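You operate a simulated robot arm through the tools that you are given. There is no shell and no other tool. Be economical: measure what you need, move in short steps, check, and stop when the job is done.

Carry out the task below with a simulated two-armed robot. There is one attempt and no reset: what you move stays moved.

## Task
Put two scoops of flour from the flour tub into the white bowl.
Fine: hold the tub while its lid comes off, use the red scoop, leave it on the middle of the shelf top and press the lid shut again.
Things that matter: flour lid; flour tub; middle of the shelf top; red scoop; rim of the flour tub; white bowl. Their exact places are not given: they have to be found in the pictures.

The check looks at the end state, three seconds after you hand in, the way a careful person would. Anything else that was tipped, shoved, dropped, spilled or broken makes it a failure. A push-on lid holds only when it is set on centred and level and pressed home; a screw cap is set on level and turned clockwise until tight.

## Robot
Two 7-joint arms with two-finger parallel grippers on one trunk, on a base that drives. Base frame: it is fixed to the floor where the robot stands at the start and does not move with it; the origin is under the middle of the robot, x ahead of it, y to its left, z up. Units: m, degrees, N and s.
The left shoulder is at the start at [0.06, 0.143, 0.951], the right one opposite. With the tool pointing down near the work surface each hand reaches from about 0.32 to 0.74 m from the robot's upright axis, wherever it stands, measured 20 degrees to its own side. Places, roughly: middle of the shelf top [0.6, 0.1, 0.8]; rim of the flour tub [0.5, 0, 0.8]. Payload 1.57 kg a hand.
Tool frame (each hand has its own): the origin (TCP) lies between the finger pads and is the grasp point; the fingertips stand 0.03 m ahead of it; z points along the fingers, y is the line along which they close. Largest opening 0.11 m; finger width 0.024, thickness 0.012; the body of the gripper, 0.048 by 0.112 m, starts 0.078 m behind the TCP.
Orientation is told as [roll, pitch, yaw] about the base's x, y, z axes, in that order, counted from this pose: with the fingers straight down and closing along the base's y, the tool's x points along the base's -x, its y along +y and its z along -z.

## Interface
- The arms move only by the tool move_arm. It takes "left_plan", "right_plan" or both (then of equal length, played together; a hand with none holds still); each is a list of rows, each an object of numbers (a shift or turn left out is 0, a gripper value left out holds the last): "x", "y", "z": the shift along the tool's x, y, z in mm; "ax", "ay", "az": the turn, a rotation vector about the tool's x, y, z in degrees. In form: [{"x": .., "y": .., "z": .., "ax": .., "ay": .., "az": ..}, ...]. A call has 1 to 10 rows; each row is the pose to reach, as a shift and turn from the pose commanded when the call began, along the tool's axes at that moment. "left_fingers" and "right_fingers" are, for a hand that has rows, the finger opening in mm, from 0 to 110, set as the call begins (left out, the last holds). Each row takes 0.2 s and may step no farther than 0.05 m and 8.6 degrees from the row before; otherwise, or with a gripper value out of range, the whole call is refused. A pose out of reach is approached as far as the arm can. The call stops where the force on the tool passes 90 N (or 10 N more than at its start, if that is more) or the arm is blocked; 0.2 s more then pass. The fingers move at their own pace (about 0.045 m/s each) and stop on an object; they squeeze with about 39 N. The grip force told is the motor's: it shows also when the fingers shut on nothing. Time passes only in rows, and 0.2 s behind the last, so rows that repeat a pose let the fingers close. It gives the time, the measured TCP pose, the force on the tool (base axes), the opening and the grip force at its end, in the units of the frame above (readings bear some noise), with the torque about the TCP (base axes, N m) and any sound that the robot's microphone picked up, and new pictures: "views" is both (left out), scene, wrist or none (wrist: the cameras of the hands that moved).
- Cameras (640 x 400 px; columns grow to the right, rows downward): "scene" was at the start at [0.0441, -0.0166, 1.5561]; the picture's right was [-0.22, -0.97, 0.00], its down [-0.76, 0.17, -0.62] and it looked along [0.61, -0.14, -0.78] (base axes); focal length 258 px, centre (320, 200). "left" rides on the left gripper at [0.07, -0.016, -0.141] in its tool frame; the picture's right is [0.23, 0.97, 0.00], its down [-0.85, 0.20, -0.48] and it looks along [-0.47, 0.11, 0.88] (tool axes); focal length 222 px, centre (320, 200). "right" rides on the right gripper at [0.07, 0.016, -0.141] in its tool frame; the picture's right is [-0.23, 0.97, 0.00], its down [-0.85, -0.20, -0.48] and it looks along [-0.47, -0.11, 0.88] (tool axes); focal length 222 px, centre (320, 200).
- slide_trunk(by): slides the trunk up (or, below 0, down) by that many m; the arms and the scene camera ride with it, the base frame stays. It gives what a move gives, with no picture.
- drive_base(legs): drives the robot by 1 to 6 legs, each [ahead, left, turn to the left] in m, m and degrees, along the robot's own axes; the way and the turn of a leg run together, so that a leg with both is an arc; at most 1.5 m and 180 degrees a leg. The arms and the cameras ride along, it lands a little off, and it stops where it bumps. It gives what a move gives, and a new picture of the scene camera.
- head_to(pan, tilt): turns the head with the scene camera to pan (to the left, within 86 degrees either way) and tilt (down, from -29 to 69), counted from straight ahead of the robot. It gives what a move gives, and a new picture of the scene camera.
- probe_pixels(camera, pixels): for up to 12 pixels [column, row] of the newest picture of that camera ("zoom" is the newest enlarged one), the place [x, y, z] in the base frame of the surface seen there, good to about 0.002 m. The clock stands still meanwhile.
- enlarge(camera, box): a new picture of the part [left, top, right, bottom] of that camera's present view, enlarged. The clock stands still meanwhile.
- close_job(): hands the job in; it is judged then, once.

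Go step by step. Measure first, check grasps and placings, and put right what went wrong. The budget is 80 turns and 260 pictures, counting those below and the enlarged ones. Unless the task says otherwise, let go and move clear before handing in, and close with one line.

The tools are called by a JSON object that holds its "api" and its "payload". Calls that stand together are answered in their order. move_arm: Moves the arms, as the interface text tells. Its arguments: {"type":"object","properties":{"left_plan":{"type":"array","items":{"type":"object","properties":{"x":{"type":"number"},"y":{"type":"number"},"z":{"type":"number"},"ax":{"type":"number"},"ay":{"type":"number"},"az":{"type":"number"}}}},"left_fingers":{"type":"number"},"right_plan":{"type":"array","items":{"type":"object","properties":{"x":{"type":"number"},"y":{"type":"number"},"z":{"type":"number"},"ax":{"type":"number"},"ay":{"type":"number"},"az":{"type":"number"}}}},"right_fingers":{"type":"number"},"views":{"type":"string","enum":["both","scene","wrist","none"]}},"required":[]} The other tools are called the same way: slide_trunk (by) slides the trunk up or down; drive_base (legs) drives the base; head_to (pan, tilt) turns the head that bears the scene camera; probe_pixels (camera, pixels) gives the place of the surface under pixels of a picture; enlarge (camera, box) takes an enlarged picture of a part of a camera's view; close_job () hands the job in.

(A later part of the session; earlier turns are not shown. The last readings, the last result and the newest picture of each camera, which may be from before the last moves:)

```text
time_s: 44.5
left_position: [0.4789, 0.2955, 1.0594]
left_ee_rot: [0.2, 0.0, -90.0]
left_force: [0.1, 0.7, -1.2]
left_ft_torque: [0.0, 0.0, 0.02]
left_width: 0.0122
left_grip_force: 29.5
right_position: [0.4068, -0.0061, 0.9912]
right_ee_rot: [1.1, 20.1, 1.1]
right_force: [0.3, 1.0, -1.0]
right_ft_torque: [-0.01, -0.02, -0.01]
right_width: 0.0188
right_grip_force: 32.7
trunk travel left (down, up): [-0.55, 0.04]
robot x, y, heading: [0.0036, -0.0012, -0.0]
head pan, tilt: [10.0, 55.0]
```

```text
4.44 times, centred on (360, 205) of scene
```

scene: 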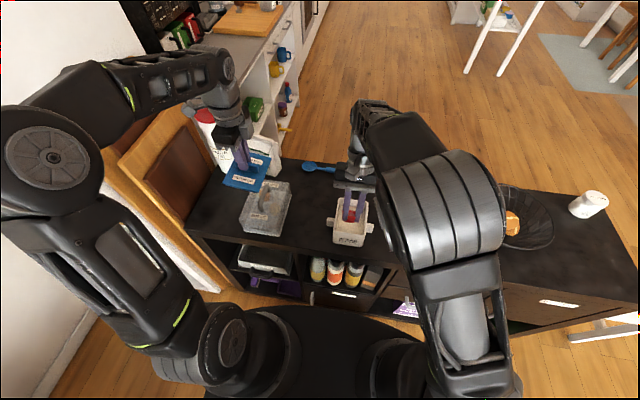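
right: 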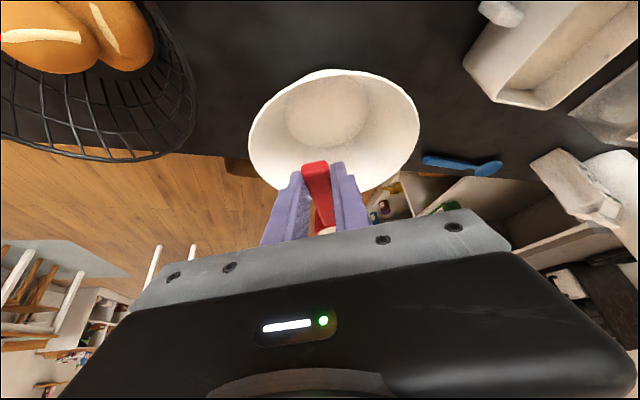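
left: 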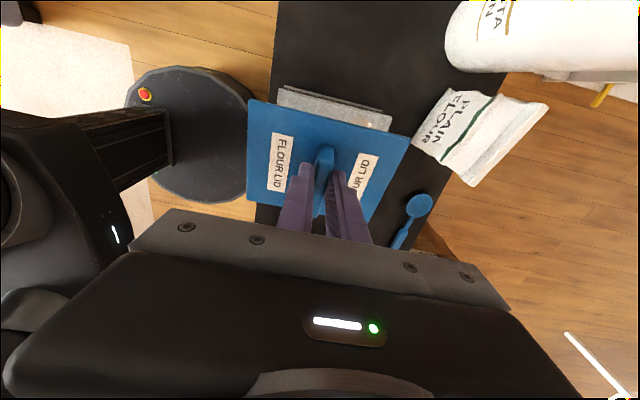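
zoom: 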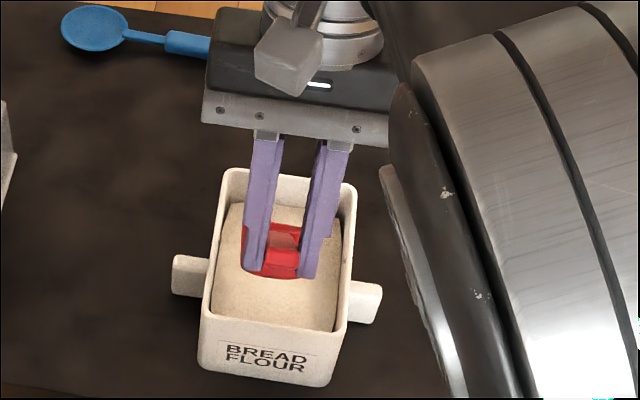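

Same alignment as before. Repeating the scooping stroke.

{"api": "move_arm", "payload": {"right_plan": [{"x": -17.1, "z": 47}, {"x": -31.1, "z": 73.8}, {"x": -39.1, "z": 86.9}, {"x": -55.7, "z": 83}, {"x": -69.2, "z": 79.1}, {"x": -66.5, "z": 83.3, "ay": -8}, {"x": -58.6, "z": 85.1, "ay": -16}, {"x": -49.7, "z": 84, "ay": -24}, {"x": -40.1, "z": 78, "ay": -32}, {"x": -29.7, "z": 58.4, "ay": -40}], "views": "scene"}}

```text
time_s: 46.7
left_position: [0.4792, 0.2951, 1.0588]
left_ee_rot: [0.0, 0.0, -90.0]
left_force: [0.3, -0.2, -1.5]
left_ft_torque: [-0.01, 0.0, 0.02]
left_width: 0.0123
left_grip_force: 29.2
right_position: [0.4141, -0.0056, 0.9278]
right_ee_rot: [1.3, -20.1, 0.4]
right_force: [-0.2, 0.2, -1.0]
right_ft_torque: [0.02, 0.04, 0.01]
right_width: 0.0191
right_grip_force: 32.9
trunk travel left (down, up): [-0.55, 0.04]
robot x, y, heading: [-0.0002, 0.0027, -0.1]
head pan, tilt: [10.0, 55.0]
```

scene: 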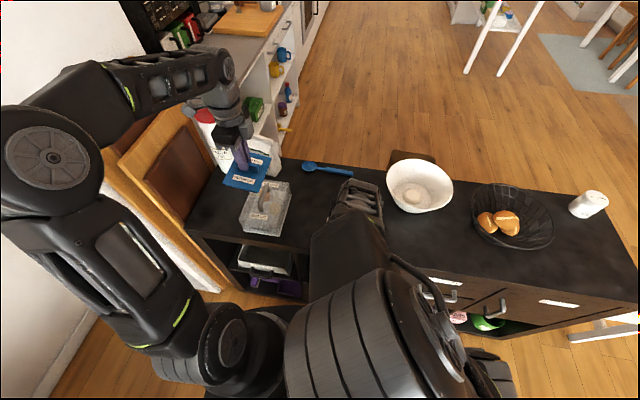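

Second scoop lifted. This time I'll rise and go forward first, then slowly swing right to the bowl while levelling.

{"api": "move_arm", "payload": {"right_plan": [{"x": -16, "z": -14.5}, {"x": -32, "z": -29}, {"x": -48, "z": -43, "ay": -2}, {"x": -58, "y": -25, "z": -40, "ay": -4}, {"x": -68, "y": -50, "z": -37, "ay": -6}, {"x": -80, "y": -80, "z": -33, "ay": -8}], "views": "scene"}}

```text
time_s: 48.1
left_position: [0.4804, 0.2948, 1.059]
left_ee_rot: [0.0, 0.0, -89.9]
left_force: [0.0, 0.4, -0.3]
left_ft_torque: [0.01, -0.02, -0.01]
left_width: 0.0119
left_grip_force: 28.8
right_position: [0.4812, -0.0876, 0.9822]
right_ee_rot: [1.3, -28.0, 0.1]
right_force: [-0.3, -0.5, -1.2]
right_ft_torque: [0.03, 0.1, 0.02]
right_width: 0.0187
right_grip_force: 33.4
trunk travel left (down, up): [-0.55, 0.04]
robot x, y, heading: [0.0016, -0.0003, 0.2]
head pan, tilt: [10.0, 55.0]
```

scene: 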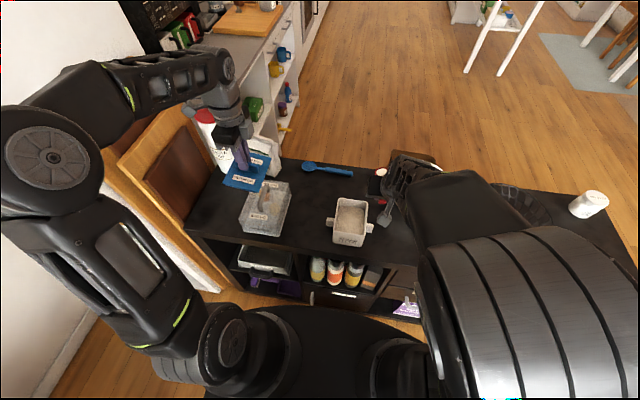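

Smooth, with the cup full at (381,172). Continuing to the pour position above the bowl.

{"api": "move_arm", "payload": {"right_plan": [{"x": -12, "y": -31, "z": 6.4, "ay": -0.6}, {"x": -25, "y": -62, "z": 12.8, "ay": -1.2}, {"x": -37, "y": -93, "z": 19.2, "ay": -1.8}, {"x": -50, "y": -124, "z": 25.6, "ay": -2.4}, {"x": -62, "y": -155, "z": 32, "ay": -3}], "views": "scene"}}

{"api": "enlarge", "payload": {"camera": "scene", "box": [370, 140, 470, 220]}}

```text
time_s: 49.3
left_position: [0.4797, 0.295, 1.0578]
left_ee_rot: [0.0, 0.1, -90.0]
left_force: [1.1, -0.1, -0.1]
left_ft_torque: [0.02, 0.0, 0.02]
left_width: 0.0119
left_grip_force: 29.4
right_position: [0.5514, -0.2428, 0.9817]
right_ee_rot: [1.3, -31.0, 0.1]
right_force: [0.3, 0.5, -0.1]
right_ft_torque: [-0.01, 0.05, 0.0]
right_width: 0.0189
right_grip_force: 32.9
trunk travel left (down, up): [-0.55, 0.04]
robot x, y, heading: [0.0008, 0.0004, 0.1]
head pan, tilt: [10.0, 55.0]
```

scene: 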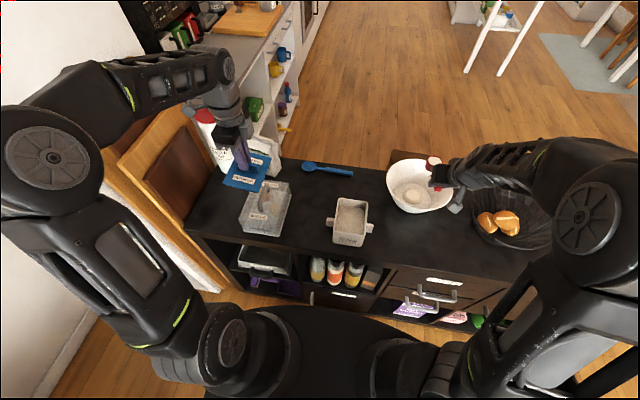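

```text
5.00 times, centred on (420, 180) of scene
```

zoom: 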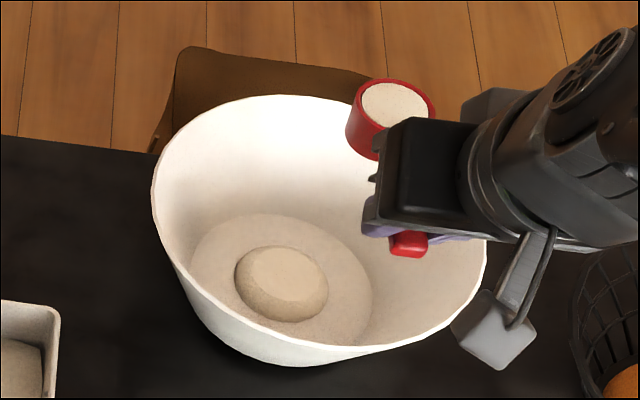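

Cup is full over the bowl. Rolling 31° (no pour yet) to verify reach from this elbow posture.

{"api": "move_arm", "payload": {"right_plan": [{"ax": 6.7, "az": -3.9}, {"ax": 13.4, "az": -7.8}, {"ax": 20.1, "az": -11.7}, {"ax": 26.8, "az": -15.5}], "views": "none"}}

```text
time_s: 50.3
left_position: [0.479, 0.2962, 1.0577]
left_ee_rot: [0.0, 0.0, -90.0]
left_force: [-0.4, -0.4, 0.5]
left_ft_torque: [-0.02, 0.03, 0.0]
left_width: 0.0122
left_grip_force: 29.4
right_position: [0.5504, -0.2408, 0.9816]
right_ee_rot: [-34.0, -26.6, 16.9]
right_force: [0.3, 1.5, -0.6]
right_ft_torque: [-0.01, 0.05, 0.0]
right_width: 0.019
right_grip_force: 32.7
trunk travel left (down, up): [-0.55, 0.04]
robot x, y, heading: [0.0034, -0.0005, -0.2]
head pan, tilt: [10.0, 55.0]
```

Reach holds. Pouring with a further 77° roll (to where it was still reachable before), then holding.

{"api": "move_arm", "payload": {"right_plan": [{"ax": 7.4, "az": -4.3}, {"ax": 14.8, "az": -8.6}, {"ax": 22.2, "az": -12.9}, {"ax": 29.6, "az": -17.2}, {"ax": 37, "az": -21.5}, {"ax": 44.4, "az": -25.8}, {"ax": 51.8, "az": -30.1}, {"ax": 59.2, "az": -34.4}, {"ax": 59.2, "az": -34.4}, {"ax": 59.2, "az": -34.4}], "views": "scene"}}

{"api": "enlarge", "payload": {"camera": "scene", "box": [370, 140, 470, 220]}}

```text
time_s: 52.5
left_position: [0.4801, 0.2948, 1.0584]
left_ee_rot: [0.0, -0.1, -90.0]
left_force: [-0.2, 0.4, -0.2]
left_ft_torque: [0.0, -0.02, -0.01]
left_width: 0.0119
left_grip_force: 29.0
right_position: [0.5521, -0.2405, 0.9807]
right_ee_rot: [-97.7, 3.4, 30.5]
right_force: [-0.3, 0.6, -0.1]
right_ft_torque: [0.0, 0.03, 0.0]
right_width: 0.0188
right_grip_force: 32.4
trunk travel left (down, up): [-0.55, 0.04]
robot x, y, heading: [-0.0016, 0.0027, -0.2]
head pan, tilt: [10.0, 55.0]
```

scene: 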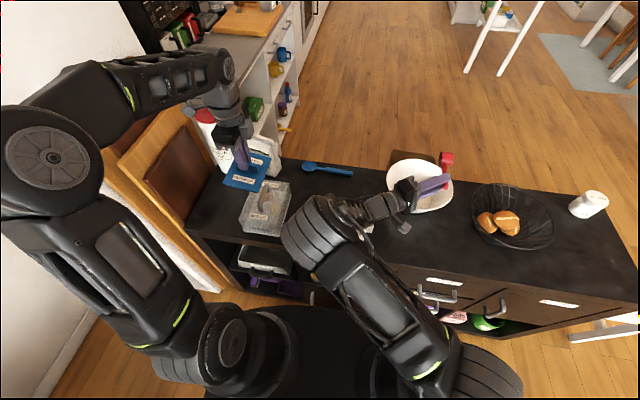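

```text
5.00 times, centred on (420, 180) of scene
```

zoom: 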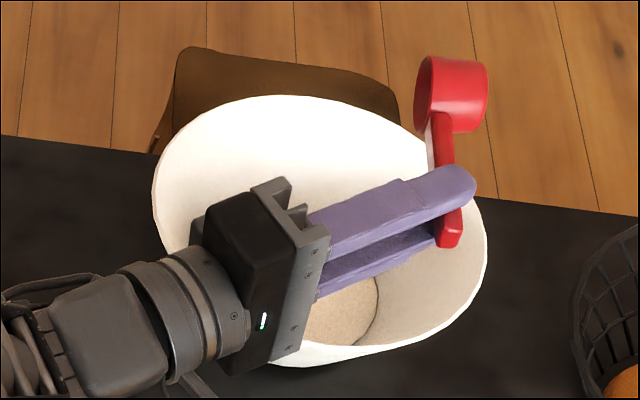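

No more stream. Rolling back, then I'll look inside the cup.

{"api": "move_arm", "payload": {"right_plan": [{"ax": 0}, {"ax": 0}, {"ax": -7.4, "az": 4.3}, {"ax": -14.8, "az": 8.6}, {"ax": -22.2, "az": 12.9}, {"ax": -29.6, "az": 17.2}, {"ax": -37, "az": 21.5}, {"ax": -44.4, "az": 25.8}, {"ax": -51.8, "az": 30.1}, {"ax": -59.2, "az": 34.4}], "views": "none"}}

{"api": "move_arm", "payload": {"right_plan": [{"ax": -6.7, "az": 3.9}, {"ax": -13.4, "az": 7.8}, {"ax": -20.1, "az": 11.7}, {"ax": -26.8, "az": 15.5}], "views": "scene"}}

{"api": "enlarge", "payload": {"camera": "scene", "box": [370, 140, 470, 220]}}

```text
time_s: 54.7
left_position: [0.4792, 0.2947, 1.0582]
left_ee_rot: [0.1, 0.0, -90.0]
left_force: [-1.1, -0.5, -0.8]
left_ft_torque: [0.01, 0.0, 0.02]
left_width: 0.012
left_grip_force: 29.0
right_position: [0.5499, -0.2411, 0.9814]
right_ee_rot: [-33.7, -26.7, 16.9]
right_force: [-0.6, -0.7, -0.5]
right_ft_torque: [0.05, 0.03, 0.01]
right_width: 0.019
right_grip_force: 33.2
trunk travel left (down, up): [-0.55, 0.04]
robot x, y, heading: [-0.0037, -0.0015, -0.3]
head pan, tilt: [10.0, 55.0]
```

```text
time_s: 55.7
left_position: [0.4788, 0.2958, 1.0582]
left_ee_rot: [0.0, 0.0, -90.0]
left_force: [-0.3, -0.1, -0.6]
left_ft_torque: [0.0, 0.02, 0.03]
left_width: 0.0122
left_grip_force: 29.1
right_position: [0.5523, -0.2392, 0.9809]
right_ee_rot: [1.4, -31.1, 0.0]
right_force: [-0.3, -0.1, -0.8]
right_ft_torque: [0.02, 0.06, -0.01]
right_width: 0.0189
right_grip_force: 33.5
trunk travel left (down, up): [-0.55, 0.04]
robot x, y, heading: [0.0013, 0.0005, -0.1]
head pan, tilt: [10.0, 55.0]
```

scene: 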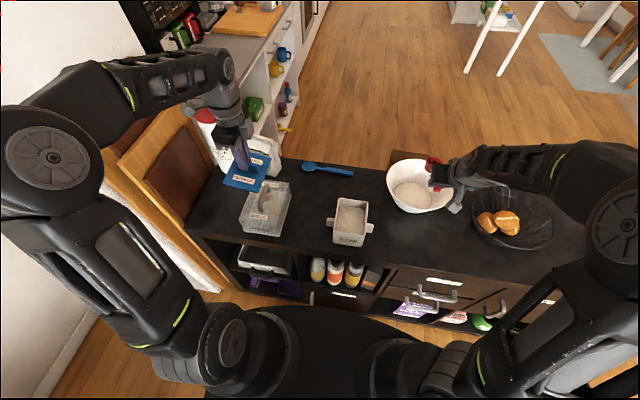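

```text
5.00 times, centred on (420, 180) of scene
```

zoom: 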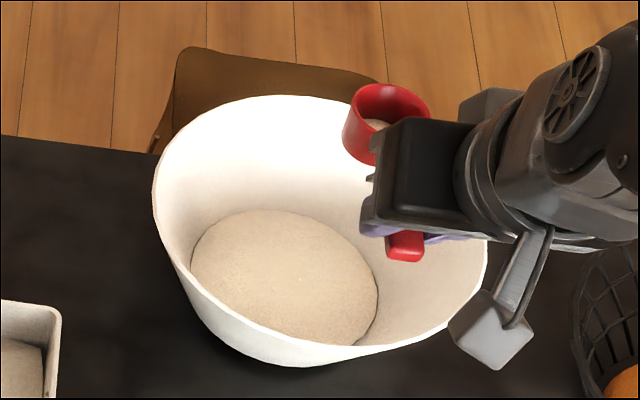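

Two scoops are in the bowl, but something pale shows inside the cup at (377,124). Zooming in.

{"api": "enlarge", "payload": {"camera": "scene", "box": [420, 150, 450, 175]}}

```text
16.00 times, centred on (435, 162) of scene
```

zoom: 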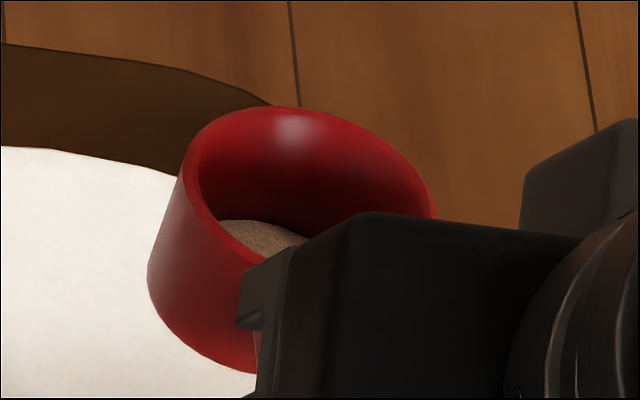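

A remnant of flour remains in the cup. I'll pour again with a bit more roll and a longer hold.

{"api": "move_arm", "payload": {"right_plan": [{"ax": 6.7, "az": -3.9}, {"ax": 13.4, "az": -7.8}, {"ax": 20.1, "az": -11.7}, {"ax": 26.8, "az": -15.5}], "views": "none"}}

{"api": "move_arm", "payload": {"right_plan": [{"ax": 7.4, "az": -4.3}, {"ax": 14.8, "az": -8.6}, {"ax": 22.2, "az": -12.9}, {"ax": 29.6, "az": -17.2}, {"ax": 37, "az": -21.5}, {"ax": 44.4, "az": -25.8}, {"ax": 51.8, "az": -30.1}, {"ax": 59.2, "az": -34.4}, {"ax": 64, "az": -37}, {"ax": 64, "az": -37}], "views": "none"}}

{"api": "move_arm", "payload": {"right_plan": [{"z": 0}, {"z": 0}, {"ax": 4, "az": -2}, {"ax": 7, "az": -4}, {"ax": 10, "az": -6}, {"ax": 10, "az": -6}, {"ax": 10, "az": -6}, {"ax": 10, "az": -6}, {"ax": 10, "az": -6}], "views": "scene"}}

{"api": "enlarge", "payload": {"camera": "scene", "box": [370, 140, 470, 220]}}

```text
time_s: 56.7
left_position: [0.479, 0.2944, 1.0589]
left_ee_rot: [0.0, -0.1, -89.9]
left_force: [-0.4, 0.3, -0.9]
left_ft_torque: [0.0, -0.02, 0.0]
left_width: 0.012
left_grip_force: 29.2
right_position: [0.5512, -0.2402, 0.9815]
right_ee_rot: [-34.1, -26.5, 17.0]
right_force: [-0.9, -0.4, -0.9]
right_ft_torque: [0.01, 0.03, 0.01]
right_width: 0.0187
right_grip_force: 33.6
trunk travel left (down, up): [-0.55, 0.04]
robot x, y, heading: [0.0015, -0.0027, -0.1]
head pan, tilt: [10.0, 55.0]
```

```text
time_s: 58.9
left_position: [0.4801, 0.296, 1.0594]
left_ee_rot: [0.0, 0.0, -90.1]
left_force: [0.4, 0.2, -0.4]
left_ft_torque: [0.04, -0.02, 0.0]
left_width: 0.012
left_grip_force: 29.4
right_position: [0.5513, -0.2405, 0.9811]
right_ee_rot: [-102.5, 6.0, 30.0]
right_force: [0.6, 0.4, -1.0]
right_ft_torque: [0.05, 0.05, 0.01]
right_width: 0.019
right_grip_force: 32.7
trunk travel left (down, up): [-0.55, 0.04]
robot x, y, heading: [0.0003, -0.0004, -0.1]
head pan, tilt: [10.0, 55.0]
```

```text
time_s: 60.9
left_position: [0.4786, 0.296, 1.0585]
left_ee_rot: [0.0, 0.0, -90.0]
left_force: [1.4, 0.7, -0.7]
left_ft_torque: [0.01, -0.04, 0.0]
left_width: 0.0119
left_grip_force: 29.6
right_position: [0.5492, -0.2482, 1.0047]
right_ee_rot: [-112.1, 11.9, 28.4]
right_force: [0.5, 0.7, -0.5]
right_ft_torque: [0.01, 0.05, -0.01]
right_width: 0.0189
right_grip_force: 33.2
right hand out of reach, approached as far as the arm can: row 4, 5, 6, 7, 8, 9
trunk travel left (down, up): [-0.55, 0.04]
robot x, y, heading: [0.0011, -0.0011, -0.1]
head pan, tilt: [10.0, 55.0]
```

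scene: 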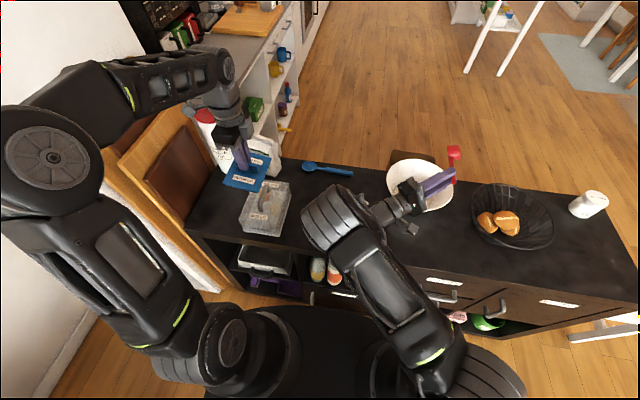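

```text
5.00 times, centred on (420, 180) of scene
```

zoom: 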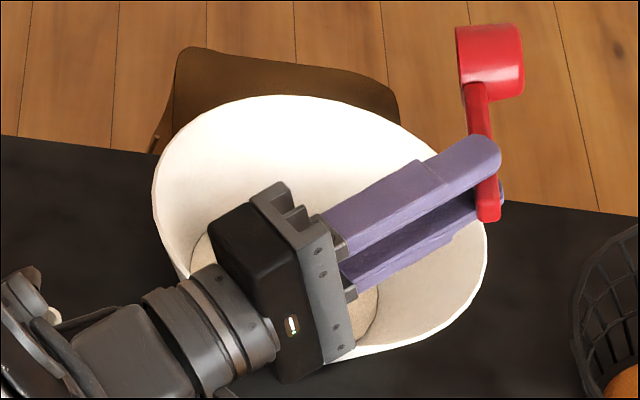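

No stream remains after a long inverted hold. Rolling back and rechecking the cup.

{"api": "move_arm", "payload": {"right_plan": [{"ax": -7.4, "az": 4.3}, {"ax": -14.8, "az": 8.6}, {"ax": -22.2, "az": 12.9}, {"ax": -29.6, "az": 17.2}, {"ax": -37, "az": 21.5}, {"ax": -44.4, "az": 25.8}, {"ax": -51.8, "az": 30.1}, {"ax": -59.2, "az": 34.4}, {"ax": -66.6, "az": 38.7}, {"ax": -74, "az": 43}], "views": "none"}}

{"api": "move_arm", "payload": {"right_plan": [{"ax": -6.4, "az": 3.7}, {"ax": -12.8, "az": 7.4}, {"ax": -19.2, "az": 11.1}, {"ax": -25.6, "az": 14.8}], "views": "scene"}}

{"api": "enlarge", "payload": {"camera": "scene", "box": [400, 140, 460, 190]}}

```text
time_s: 63.1
left_position: [0.4789, 0.2951, 1.0589]
left_ee_rot: [0.2, 0.0, -90.0]
left_force: [-0.1, -0.3, -0.9]
left_ft_torque: [-0.01, -0.01, -0.02]
left_width: 0.0123
left_grip_force: 29.2
right_position: [0.5498, -0.2489, 1.0047]
right_ee_rot: [-33.7, -26.7, 16.7]
right_force: [-0.8, -0.5, 0.1]
right_ft_torque: [0.02, 0.02, 0.01]
right_width: 0.0189
right_grip_force: 32.4
trunk travel left (down, up): [-0.55, 0.04]
robot x, y, heading: [-0.0014, 0.0007, 0.1]
head pan, tilt: [10.0, 55.0]
```

```text
time_s: 64.1
left_position: [0.4783, 0.2946, 1.0594]
left_ee_rot: [0.1, 0.0, -90.0]
left_force: [0.5, -0.9, -0.5]
left_ft_torque: [0.01, 0.0, 0.02]
left_width: 0.0119
left_grip_force: 29.6
right_position: [0.5488, -0.2482, 1.0036]
right_ee_rot: [-0.2, -31.0, 0.6]
right_force: [0.7, 0.2, -0.4]
right_ft_torque: [0.06, 0.08, -0.01]
right_width: 0.0188
right_grip_force: 33.2
trunk travel left (down, up): [-0.55, 0.04]
robot x, y, heading: [-0.0016, 0.0035, 0.1]
head pan, tilt: [10.0, 55.0]
```

scene: 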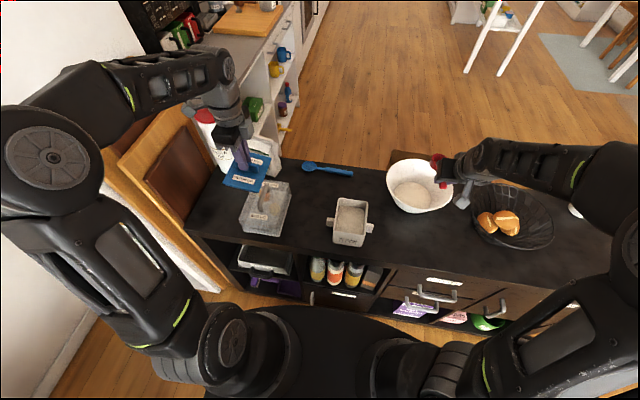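

```text
8.00 times, centred on (430, 165) of scene
```

zoom: 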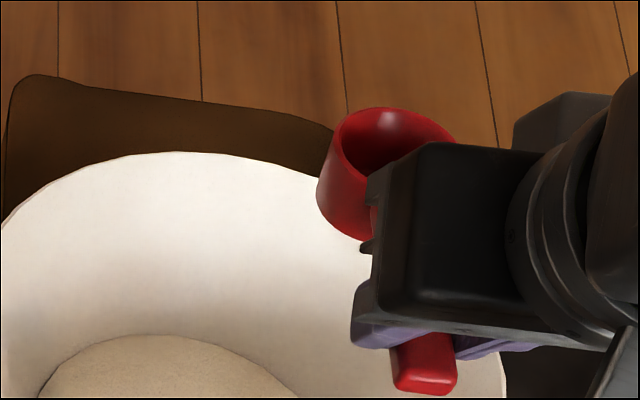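

The cup is empty now. Moving the scoop at height over to the shelf spot near (0.59,0.10).

{"api": "move_arm", "payload": {"right_plan": [{"y": 38}, {"y": 77}, {"y": 116}, {"y": 155}, {"y": 194}, {"x": 4, "y": 232, "z": -2}, {"x": 6, "y": 271, "z": -3}, {"x": 8, "y": 310, "z": -4}, {"x": 8, "y": 348, "z": -4}]}}

{"api": "enlarge", "payload": {"camera": "scene", "box": [230, 140, 430, 265]}}

```text
time_s: 66.1
left_position: [0.4792, 0.2963, 1.0584]
left_ee_rot: [-0.1, -0.1, -90.0]
left_force: [-0.3, 0.0, -0.6]
left_ft_torque: [-0.01, 0.02, -0.01]
left_width: 0.0117
left_grip_force: 29.0
right_position: [0.5364, 0.1, 1.0017]
right_ee_rot: [-0.3, -30.8, 0.7]
right_force: [0.4, 0.2, -0.5]
right_ft_torque: [0.01, 0.07, -0.03]
right_width: 0.0189
right_grip_force: 33.9
trunk travel left (down, up): [-0.55, 0.04]
robot x, y, heading: [-0.0025, -0.003, -0.1]
head pan, tilt: [10.0, 55.0]
```

scene: 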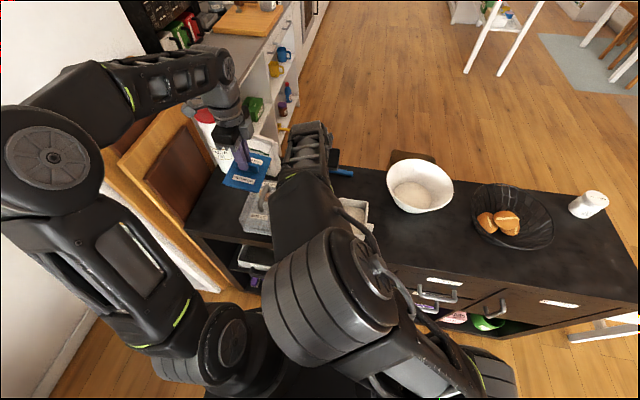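
right: 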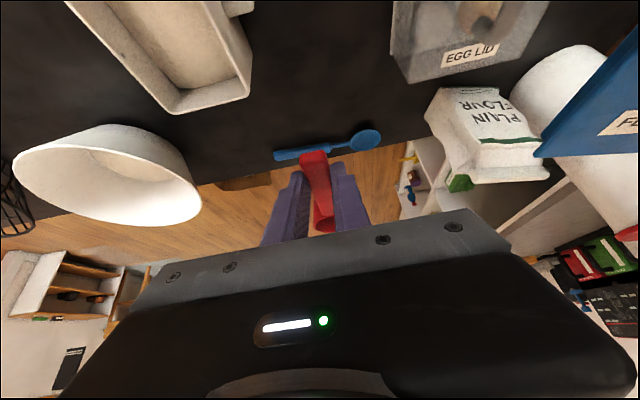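

```text
3.20 times, centred on (330, 202) of scene
```

zoom: 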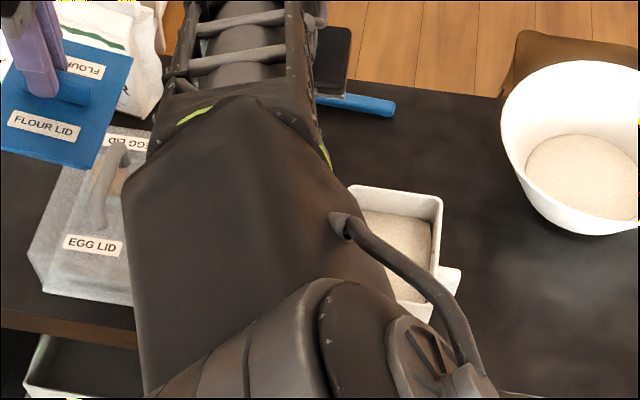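

The spot is free (blue spoon further away at x>0.70). Lowering 170 mm first, then check.

{"api": "move_arm", "payload": {"right_plan": [{"x": 19, "z": 32, "ay": 0.4}, {"x": 38.5, "z": 64.5, "ay": 0.8}, {"x": 58, "z": 97, "ay": 0.8}, {"x": 77, "z": 129, "ay": 0.8}, {"x": 87, "z": 146, "ay": 0.8}]}}

{"api": "enlarge", "payload": {"camera": "right", "box": [240, 80, 440, 240]}}

```text
time_s: 67.3
left_position: [0.4795, 0.2956, 1.0598]
left_ee_rot: [0.1, 0.0, -90.1]
left_force: [0.3, -0.9, -0.1]
left_ft_torque: [-0.02, 0.01, 0.01]
left_width: 0.0121
left_grip_force: 29.3
right_position: [0.5376, 0.1, 0.8322]
right_ee_rot: [-0.2, -30.1, 0.8]
right_force: [-0.4, 0.7, -0.7]
right_ft_torque: [0.01, 0.05, -0.02]
right_width: 0.0191
right_grip_force: 33.8
trunk travel left (down, up): [-0.55, 0.04]
robot x, y, heading: [-0.0022, 0.0009, -0.1]
head pan, tilt: [10.0, 55.0]
```

scene: 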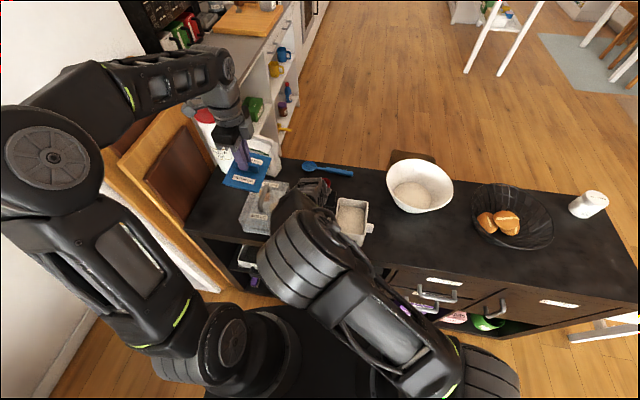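
right: 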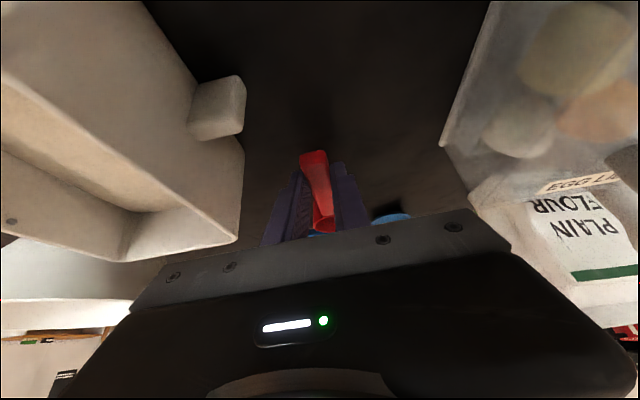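

```text
2.50 times, centred on (340, 160) of right
```

zoom: 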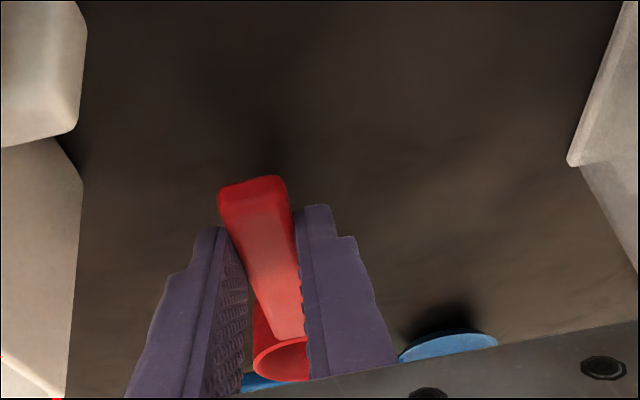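

Clear of tub and spoon. I'll shift 12 mm left for clearance, lower the last 24 mm and feel for contact.

{"api": "move_arm", "payload": {"right_plan": [{"y": 12}, {"x": 4, "y": 12, "z": 7}, {"x": 8, "y": 12, "z": 14}, {"x": 11.5, "y": 12, "z": 20}, {"x": 12.5, "y": 12, "z": 21.5}, {"x": 12.5, "y": 12, "z": 21.5}], "views": "wrist"}}

```text
time_s: 68.7
left_position: [0.4782, 0.2964, 1.0601]
left_ee_rot: [0.0, 0.0, -90.1]
left_force: [0.2, 0.6, -0.6]
left_ft_torque: [-0.01, 0.02, -0.03]
left_width: 0.012
left_grip_force: 29.1
right_position: [0.536, 0.1131, 0.8088]
right_ee_rot: [-0.2, -30.3, 0.8]
right_force: [-1.8, 1.6, 14.1]
right_ft_torque: [0.06, -0.95, 0.05]
right_width: 0.0191
right_grip_force: 33.8
trunk travel left (down, up): [-0.55, 0.04]
robot x, y, heading: [0.0011, 0.0009, 0.1]
head pan, tilt: [10.0, 55.0]
```

right: 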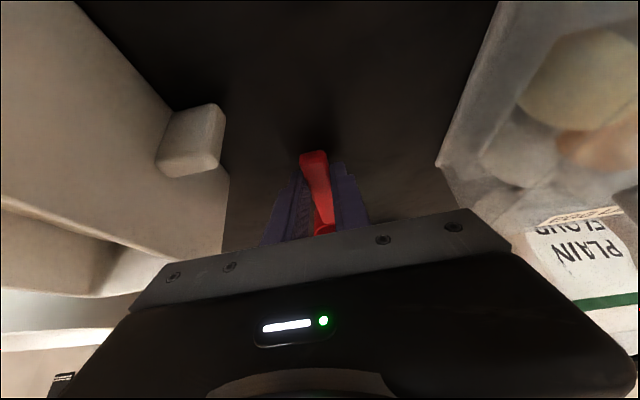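

The cup rests on the shelf (14 N up). Opening and retracting along the tool.

{"api": "move_arm", "payload": {"right_plan": [{"z": 0}, {"z": 0}, {"z": 0}, {"z": -10}, {"z": -40}, {"z": -80}, {"z": -120}, {"z": -160}], "right_fingers": 40}}

```text
time_s: 70.5
left_position: [0.4766, 0.2952, 1.0595]
left_ee_rot: [0.2, 0.0, -90.1]
left_force: [-0.3, 0.1, -0.6]
left_ft_torque: [0.01, -0.01, 0.03]
left_width: 0.0121
left_grip_force: 29.8
right_position: [0.4546, 0.1102, 0.9465]
right_ee_rot: [-0.3, -30.1, 0.6]
right_force: [0.3, -0.1, 1.0]
right_ft_torque: [0.01, 0.03, -0.04]
right_width: 0.0399
right_grip_force: 0.1
trunk travel left (down, up): [-0.55, 0.04]
robot x, y, heading: [-0.0, 0.001, -0.1]
head pan, tilt: [10.0, 55.0]
```

scene: 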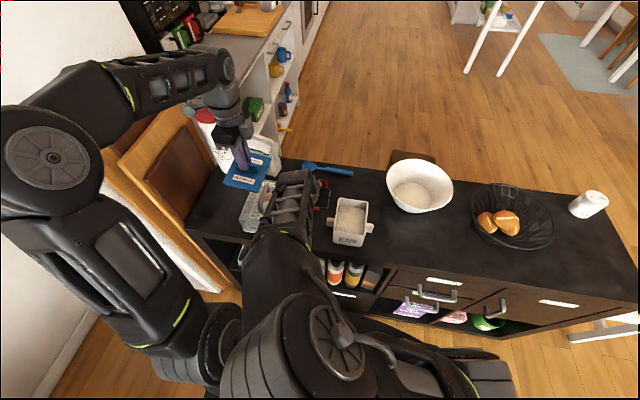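
right: 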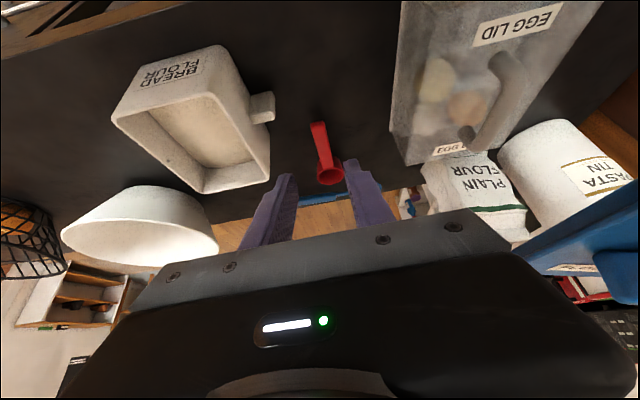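

The scoop stands upright on the shelf at the target. Moving the right hand up and away to the right.

{"api": "move_arm", "payload": {"right_plan": [{"x": -20, "z": -35}, {"x": -40, "z": -69, "ay": 4}, {"x": -50, "y": -45, "z": -87, "ay": 8}, {"x": -50, "y": -90, "z": -87, "ay": 12}, {"x": -50, "y": -135, "z": -87, "ay": 16}, {"x": -50, "y": -180, "z": -87, "ay": 20}, {"x": -50, "y": -225, "z": -87, "ay": 24}, {"x": -50, "y": -270, "z": -87, "ay": 28}, {"x": -50, "y": -315, "z": -87, "ay": 30}, {"x": -50, "y": -360, "z": -87, "ay": 30}]}}

{"api": "enlarge", "payload": {"camera": "scene", "box": [240, 140, 440, 265]}}

{"api": "probe_pixels", "payload": {"camera": "zoom", "pixels": [[299, 182], [406, 192], [295, 285], [393, 298], [345, 225], [270, 130], [255, 185], [230, 190], [228, 135], [415, 275], [350, 183], [302, 235]]}}

```text
time_s: 72.7
left_position: [0.4788, 0.2937, 1.0591]
left_ee_rot: [0.0, 0.0, -90.0]
left_force: [-0.5, -0.1, -0.1]
left_ft_torque: [0.0, 0.03, 0.04]
left_width: 0.0123
left_grip_force: 29.3
right_position: [0.4612, -0.2498, 1.0478]
right_ee_rot: [-0.3, -0.1, 0.8]
right_force: [0.1, 0.5, 0.0]
right_ft_torque: [0.01, 0.02, -0.01]
right_width: 0.04
right_grip_force: 0.0
trunk travel left (down, up): [-0.55, 0.04]
robot x, y, heading: [-0.002, 0.0054, -0.1]
head pan, tilt: [10.0, 55.0]
```

scene: 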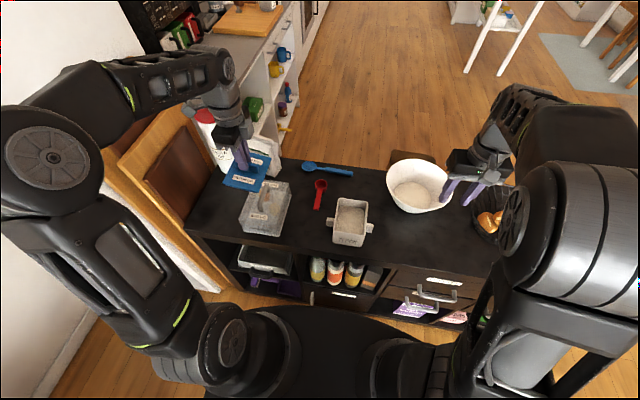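
right: 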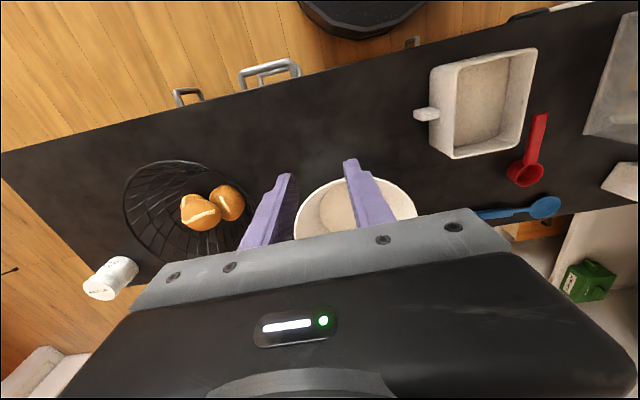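

```text
3.20 times, centred on (340, 202) of scene
```

zoom: 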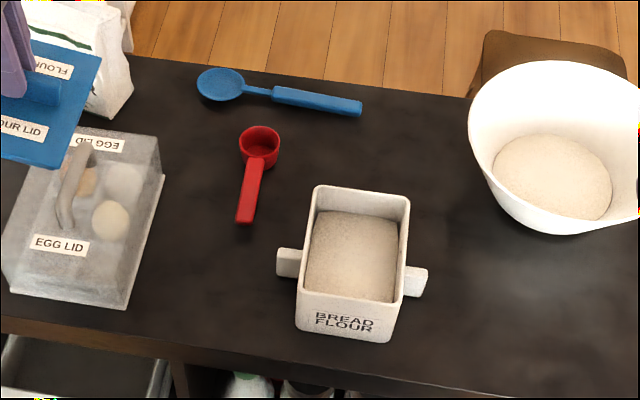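

```text
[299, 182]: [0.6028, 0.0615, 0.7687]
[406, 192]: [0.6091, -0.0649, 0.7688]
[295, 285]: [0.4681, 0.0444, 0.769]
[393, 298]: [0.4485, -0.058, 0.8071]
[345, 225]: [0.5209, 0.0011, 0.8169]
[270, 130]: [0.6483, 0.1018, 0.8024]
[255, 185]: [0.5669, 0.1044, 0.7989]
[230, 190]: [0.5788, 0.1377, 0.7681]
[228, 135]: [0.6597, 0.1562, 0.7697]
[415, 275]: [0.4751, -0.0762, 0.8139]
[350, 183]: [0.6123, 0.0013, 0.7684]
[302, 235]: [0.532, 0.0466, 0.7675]
```

Scoop at (0.54–0.65, 0.11) upright, nothing spilled. I'll verify the tub's rim position hasn't changed, and the shelf's right end.

{"api": "probe_pixels", "payload": {"camera": "zoom", "pixels": [[321, 189], [405, 199], [302, 290], [392, 300], [287, 262], [281, 262], [424, 282], [345, 297], [363, 191], [311, 240], [404, 250]]}}

{"api": "probe_pixels", "payload": {"camera": "right", "pixels": [[10, 160], [90, 265], [20, 175], [437, 70], [530, 52], [458, 157], [520, 140], [425, 115], [6, 155]]}}

```text
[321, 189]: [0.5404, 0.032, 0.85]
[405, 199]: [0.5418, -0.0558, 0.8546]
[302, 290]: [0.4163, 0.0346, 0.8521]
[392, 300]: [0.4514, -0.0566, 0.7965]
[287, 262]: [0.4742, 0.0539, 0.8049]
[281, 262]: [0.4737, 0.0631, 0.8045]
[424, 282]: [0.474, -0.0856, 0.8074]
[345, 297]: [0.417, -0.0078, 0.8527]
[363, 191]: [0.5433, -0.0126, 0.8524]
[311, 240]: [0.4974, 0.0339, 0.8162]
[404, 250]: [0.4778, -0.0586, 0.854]
```

```text
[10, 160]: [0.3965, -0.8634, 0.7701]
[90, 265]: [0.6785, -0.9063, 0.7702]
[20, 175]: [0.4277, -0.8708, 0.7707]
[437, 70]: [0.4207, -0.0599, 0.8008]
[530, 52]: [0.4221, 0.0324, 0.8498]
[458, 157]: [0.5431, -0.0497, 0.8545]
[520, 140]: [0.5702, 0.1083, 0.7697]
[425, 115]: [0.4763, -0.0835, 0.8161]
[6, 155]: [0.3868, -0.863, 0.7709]
```

The tub is exactly where it was (rim centre ≈(0.480,-0.006)). Retracing the left hand's path to bring the lid back above the tub.

{"api": "move_arm", "payload": {"left_plan": [{"x": -40}, {"x": -80}, {"x": -120}, {"x": -160}, {"x": -200}, {"x": -240}, {"x": -280}, {"x": -300}, {"x": -300, "z": 40}, {"x": -300, "z": 80}]}}

{"api": "enlarge", "payload": {"camera": "scene", "box": [300, 150, 420, 255]}}

{"api": "enlarge", "payload": {"camera": "right", "box": [400, 20, 580, 200]}}

```text
time_s: 74.9
left_position: [0.4789, -0.0049, 0.9771]
left_ee_rot: [-0.1, 0.0, -90.0]
left_force: [0.2, 0.2, -0.6]
left_ft_torque: [0.04, -0.01, -0.03]
left_width: 0.0119
left_grip_force: 28.8
right_position: [0.4616, -0.2492, 1.048]
right_ee_rot: [-0.3, -0.2, 0.6]
right_force: [-0.5, 0.3, 0.8]
right_ft_torque: [0.0, 0.04, 0.01]
right_width: 0.04
right_grip_force: 0.1
trunk travel left (down, up): [-0.55, 0.04]
robot x, y, heading: [-0.0006, 0.0015, -0.1]
head pan, tilt: [10.0, 55.0]
```

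scene: 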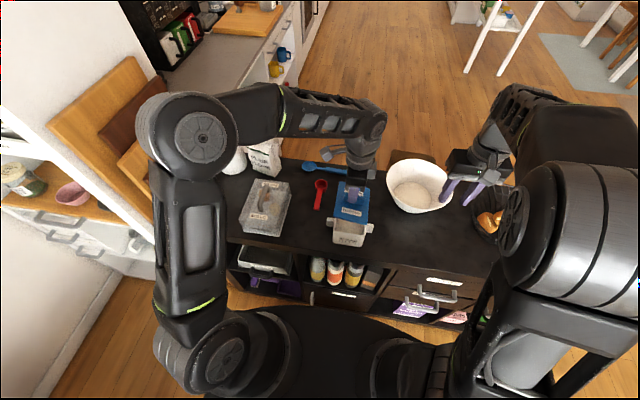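
left: 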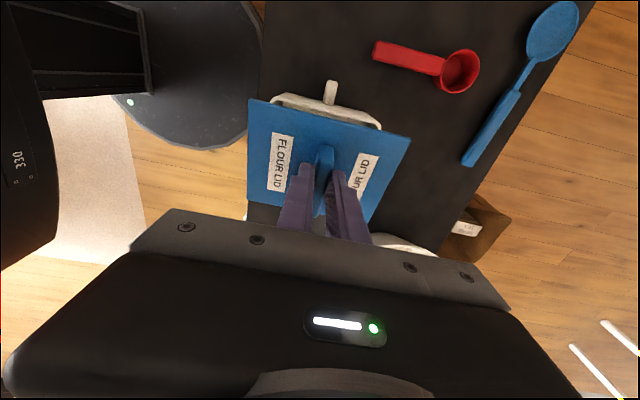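

```text
3.81 times, centred on (360, 202) of scene
```

zoom: 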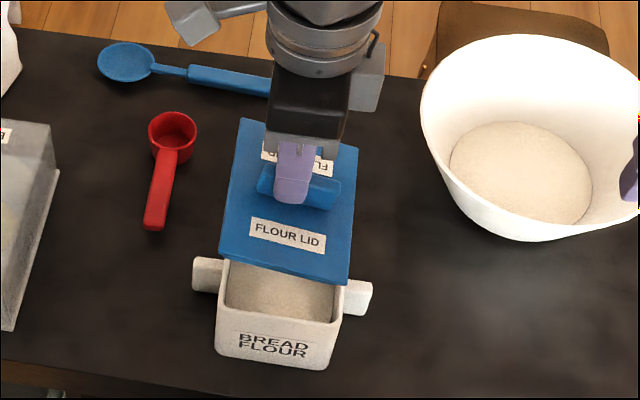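

```text
2.22 times, centred on (490, 110) of right
```

zoom: 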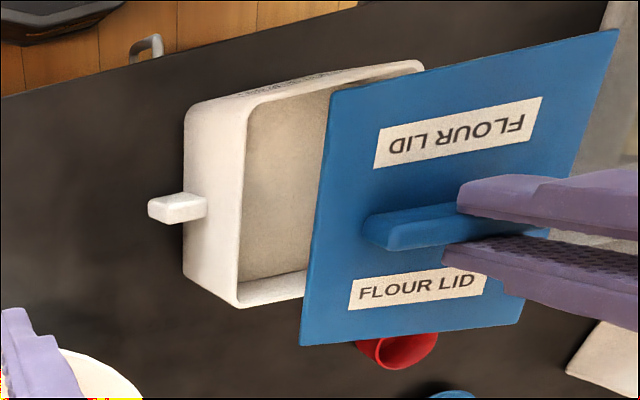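

The lid hangs level above the tub. Probing lid corners to check centring before lowering.

{"api": "probe_pixels", "payload": {"camera": "zoom", "pixels": [[333, 92], [612, 33], [519, 318], [306, 341], [460, 170], [330, 300]]}}

{"api": "probe_pixels", "payload": {"camera": "left", "pixels": [[251, 101], [407, 138], [330, 90], [365, 217], [250, 190]]}}

```text
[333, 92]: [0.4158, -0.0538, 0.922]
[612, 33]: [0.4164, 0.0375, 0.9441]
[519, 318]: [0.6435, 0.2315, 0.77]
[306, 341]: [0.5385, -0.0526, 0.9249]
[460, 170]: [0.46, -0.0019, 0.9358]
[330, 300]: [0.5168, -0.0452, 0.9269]
```

```text
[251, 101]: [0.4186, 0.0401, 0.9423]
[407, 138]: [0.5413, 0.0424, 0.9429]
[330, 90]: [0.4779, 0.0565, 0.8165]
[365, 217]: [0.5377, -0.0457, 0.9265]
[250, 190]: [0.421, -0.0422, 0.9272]
```

The lid has tilted in the grip: z≈0.924 at y=-0.053 but 0.943 at y=+0.041 (about 11° about x). I'll counter-rotate the hand 11° and re-centre, then re-measure.

{"api": "move_arm", "payload": {"left_plan": [{"x": 4.5, "ay": -5.5}, {"x": 9, "ay": -11}, {"x": 9, "ay": -11}]}}

{"api": "enlarge", "payload": {"camera": "left", "box": [230, 70, 430, 240]}}

{"api": "enlarge", "payload": {"camera": "right", "box": [400, 20, 580, 200]}}

```text
time_s: 75.7
left_position: [0.4787, 0.0032, 0.9792]
left_ee_rot: [0.1, -11.1, -90.0]
left_force: [0.6, -0.2, -0.3]
left_ft_torque: [-0.03, 0.01, -0.02]
left_width: 0.0117
left_grip_force: 29.1
right_position: [0.4597, -0.2492, 1.0483]
right_ee_rot: [-0.3, -0.2, 0.5]
right_force: [-1.0, 0.2, -0.7]
right_ft_torque: [-0.01, 0.0, 0.0]
right_width: 0.0401
right_grip_force: 0.0
trunk travel left (down, up): [-0.55, 0.04]
robot x, y, heading: [0.0002, 0.0002, -0.0]
head pan, tilt: [10.0, 55.0]
```

scene: 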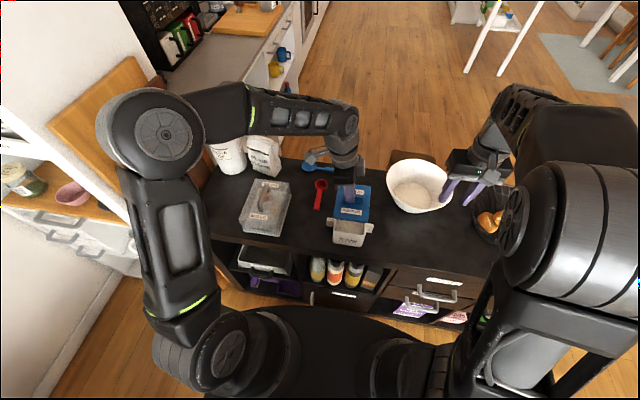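
left: 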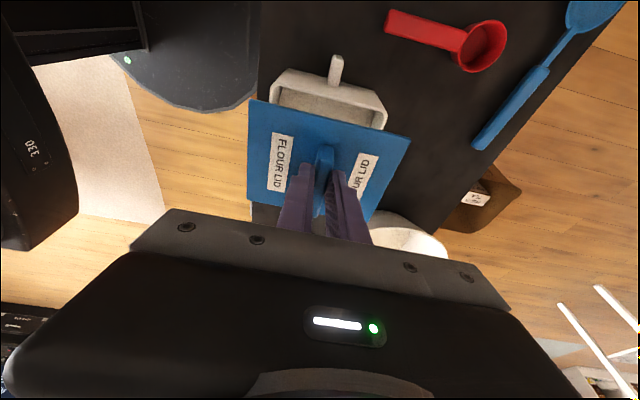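

```text
2.35 times, centred on (330, 155) of left
```

zoom: 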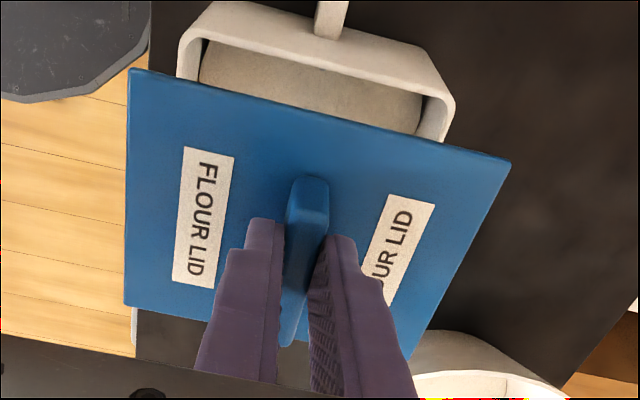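

```text
2.22 times, centred on (490, 110) of right
```

zoom: 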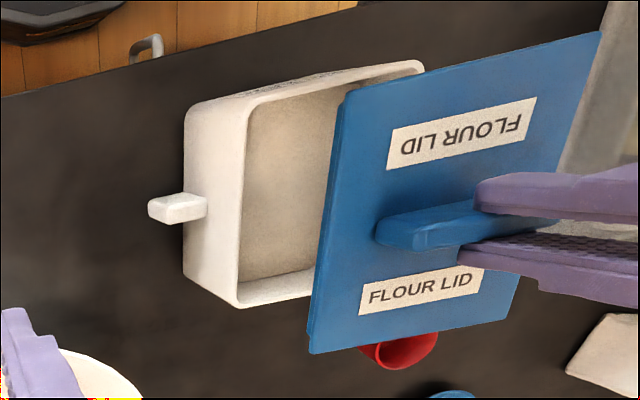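

Probing the lid corners again after the correction.

{"api": "probe_pixels", "payload": {"camera": "zoom", "pixels": [[350, 100], [592, 40], [320, 345], [500, 318], [400, 115], [560, 80], [345, 300], [480, 300], [410, 190], [540, 150]]}}

{"api": "probe_pixels", "payload": {"camera": "left", "pixels": [[253, 102], [406, 139], [367, 217], [250, 195], [260, 110], [395, 145], [260, 190]]}}

```text
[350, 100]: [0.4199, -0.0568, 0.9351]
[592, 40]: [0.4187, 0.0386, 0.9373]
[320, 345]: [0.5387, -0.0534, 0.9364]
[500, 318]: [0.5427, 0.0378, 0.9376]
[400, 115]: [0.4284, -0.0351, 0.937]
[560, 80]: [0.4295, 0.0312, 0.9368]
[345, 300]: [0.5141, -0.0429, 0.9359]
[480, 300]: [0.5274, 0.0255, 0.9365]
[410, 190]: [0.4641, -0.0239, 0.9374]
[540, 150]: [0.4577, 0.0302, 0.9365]
```

```text
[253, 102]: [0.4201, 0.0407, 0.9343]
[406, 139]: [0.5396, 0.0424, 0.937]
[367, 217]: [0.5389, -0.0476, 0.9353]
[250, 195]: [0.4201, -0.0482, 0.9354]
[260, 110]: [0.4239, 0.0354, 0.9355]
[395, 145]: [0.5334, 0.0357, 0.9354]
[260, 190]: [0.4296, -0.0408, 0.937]
```

The lid is level now (z≈0.936 all over) and nearly centred. Lowering 62 mm with a 1.5 mm y correction, then I'll look.

{"api": "move_arm", "payload": {"left_plan": [{"x": 5.5, "z": 20}, {"x": 9.5, "z": 40}, {"x": 12, "z": 52}, {"x": 13.3, "z": 60.6}], "views": "wrist"}}

{"api": "enlarge", "payload": {"camera": "right", "box": [400, 20, 580, 200]}}

{"api": "enlarge", "payload": {"camera": "scene", "box": [310, 170, 400, 250]}}

```text
time_s: 76.7
left_position: [0.4796, 0.0061, 0.9162]
left_ee_rot: [0.1, -11.0, -90.0]
left_force: [-0.6, 0.5, -0.5]
left_ft_torque: [0.0, -0.01, -0.03]
left_width: 0.0122
left_grip_force: 29.2
right_position: [0.4609, -0.2485, 1.0488]
right_ee_rot: [-0.3, -0.2, 0.6]
right_force: [-0.9, -0.3, -0.1]
right_ft_torque: [0.01, 0.01, 0.01]
right_width: 0.0399
right_grip_force: 0.0
trunk travel left (down, up): [-0.55, 0.04]
robot x, y, heading: [-0.0002, -0.0011, -0.1]
head pan, tilt: [10.0, 55.0]
```

left: 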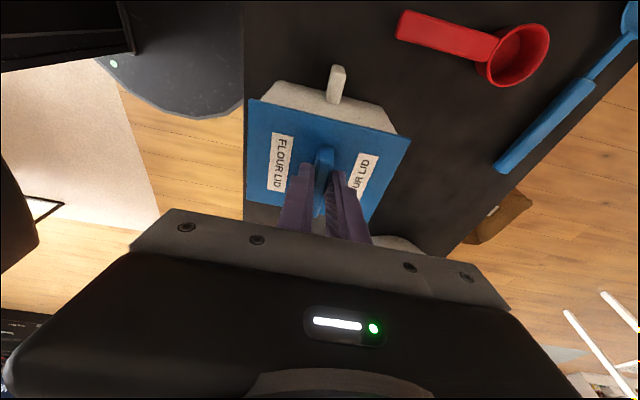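

```text
2.22 times, centred on (490, 110) of right
```

zoom: 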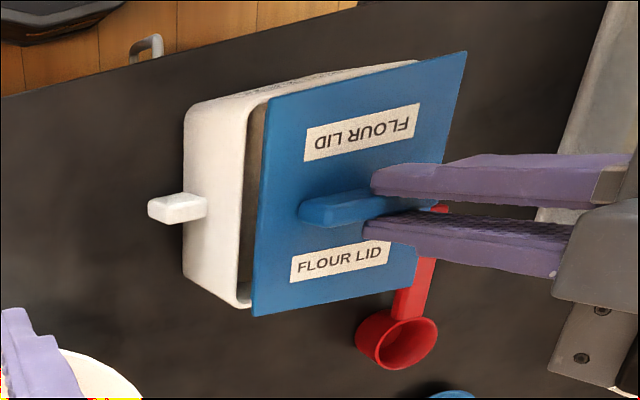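

```text
5.00 times, centred on (355, 210) of scene
```

zoom: 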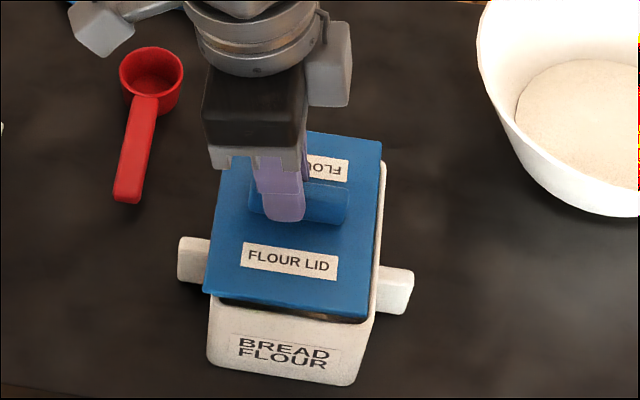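

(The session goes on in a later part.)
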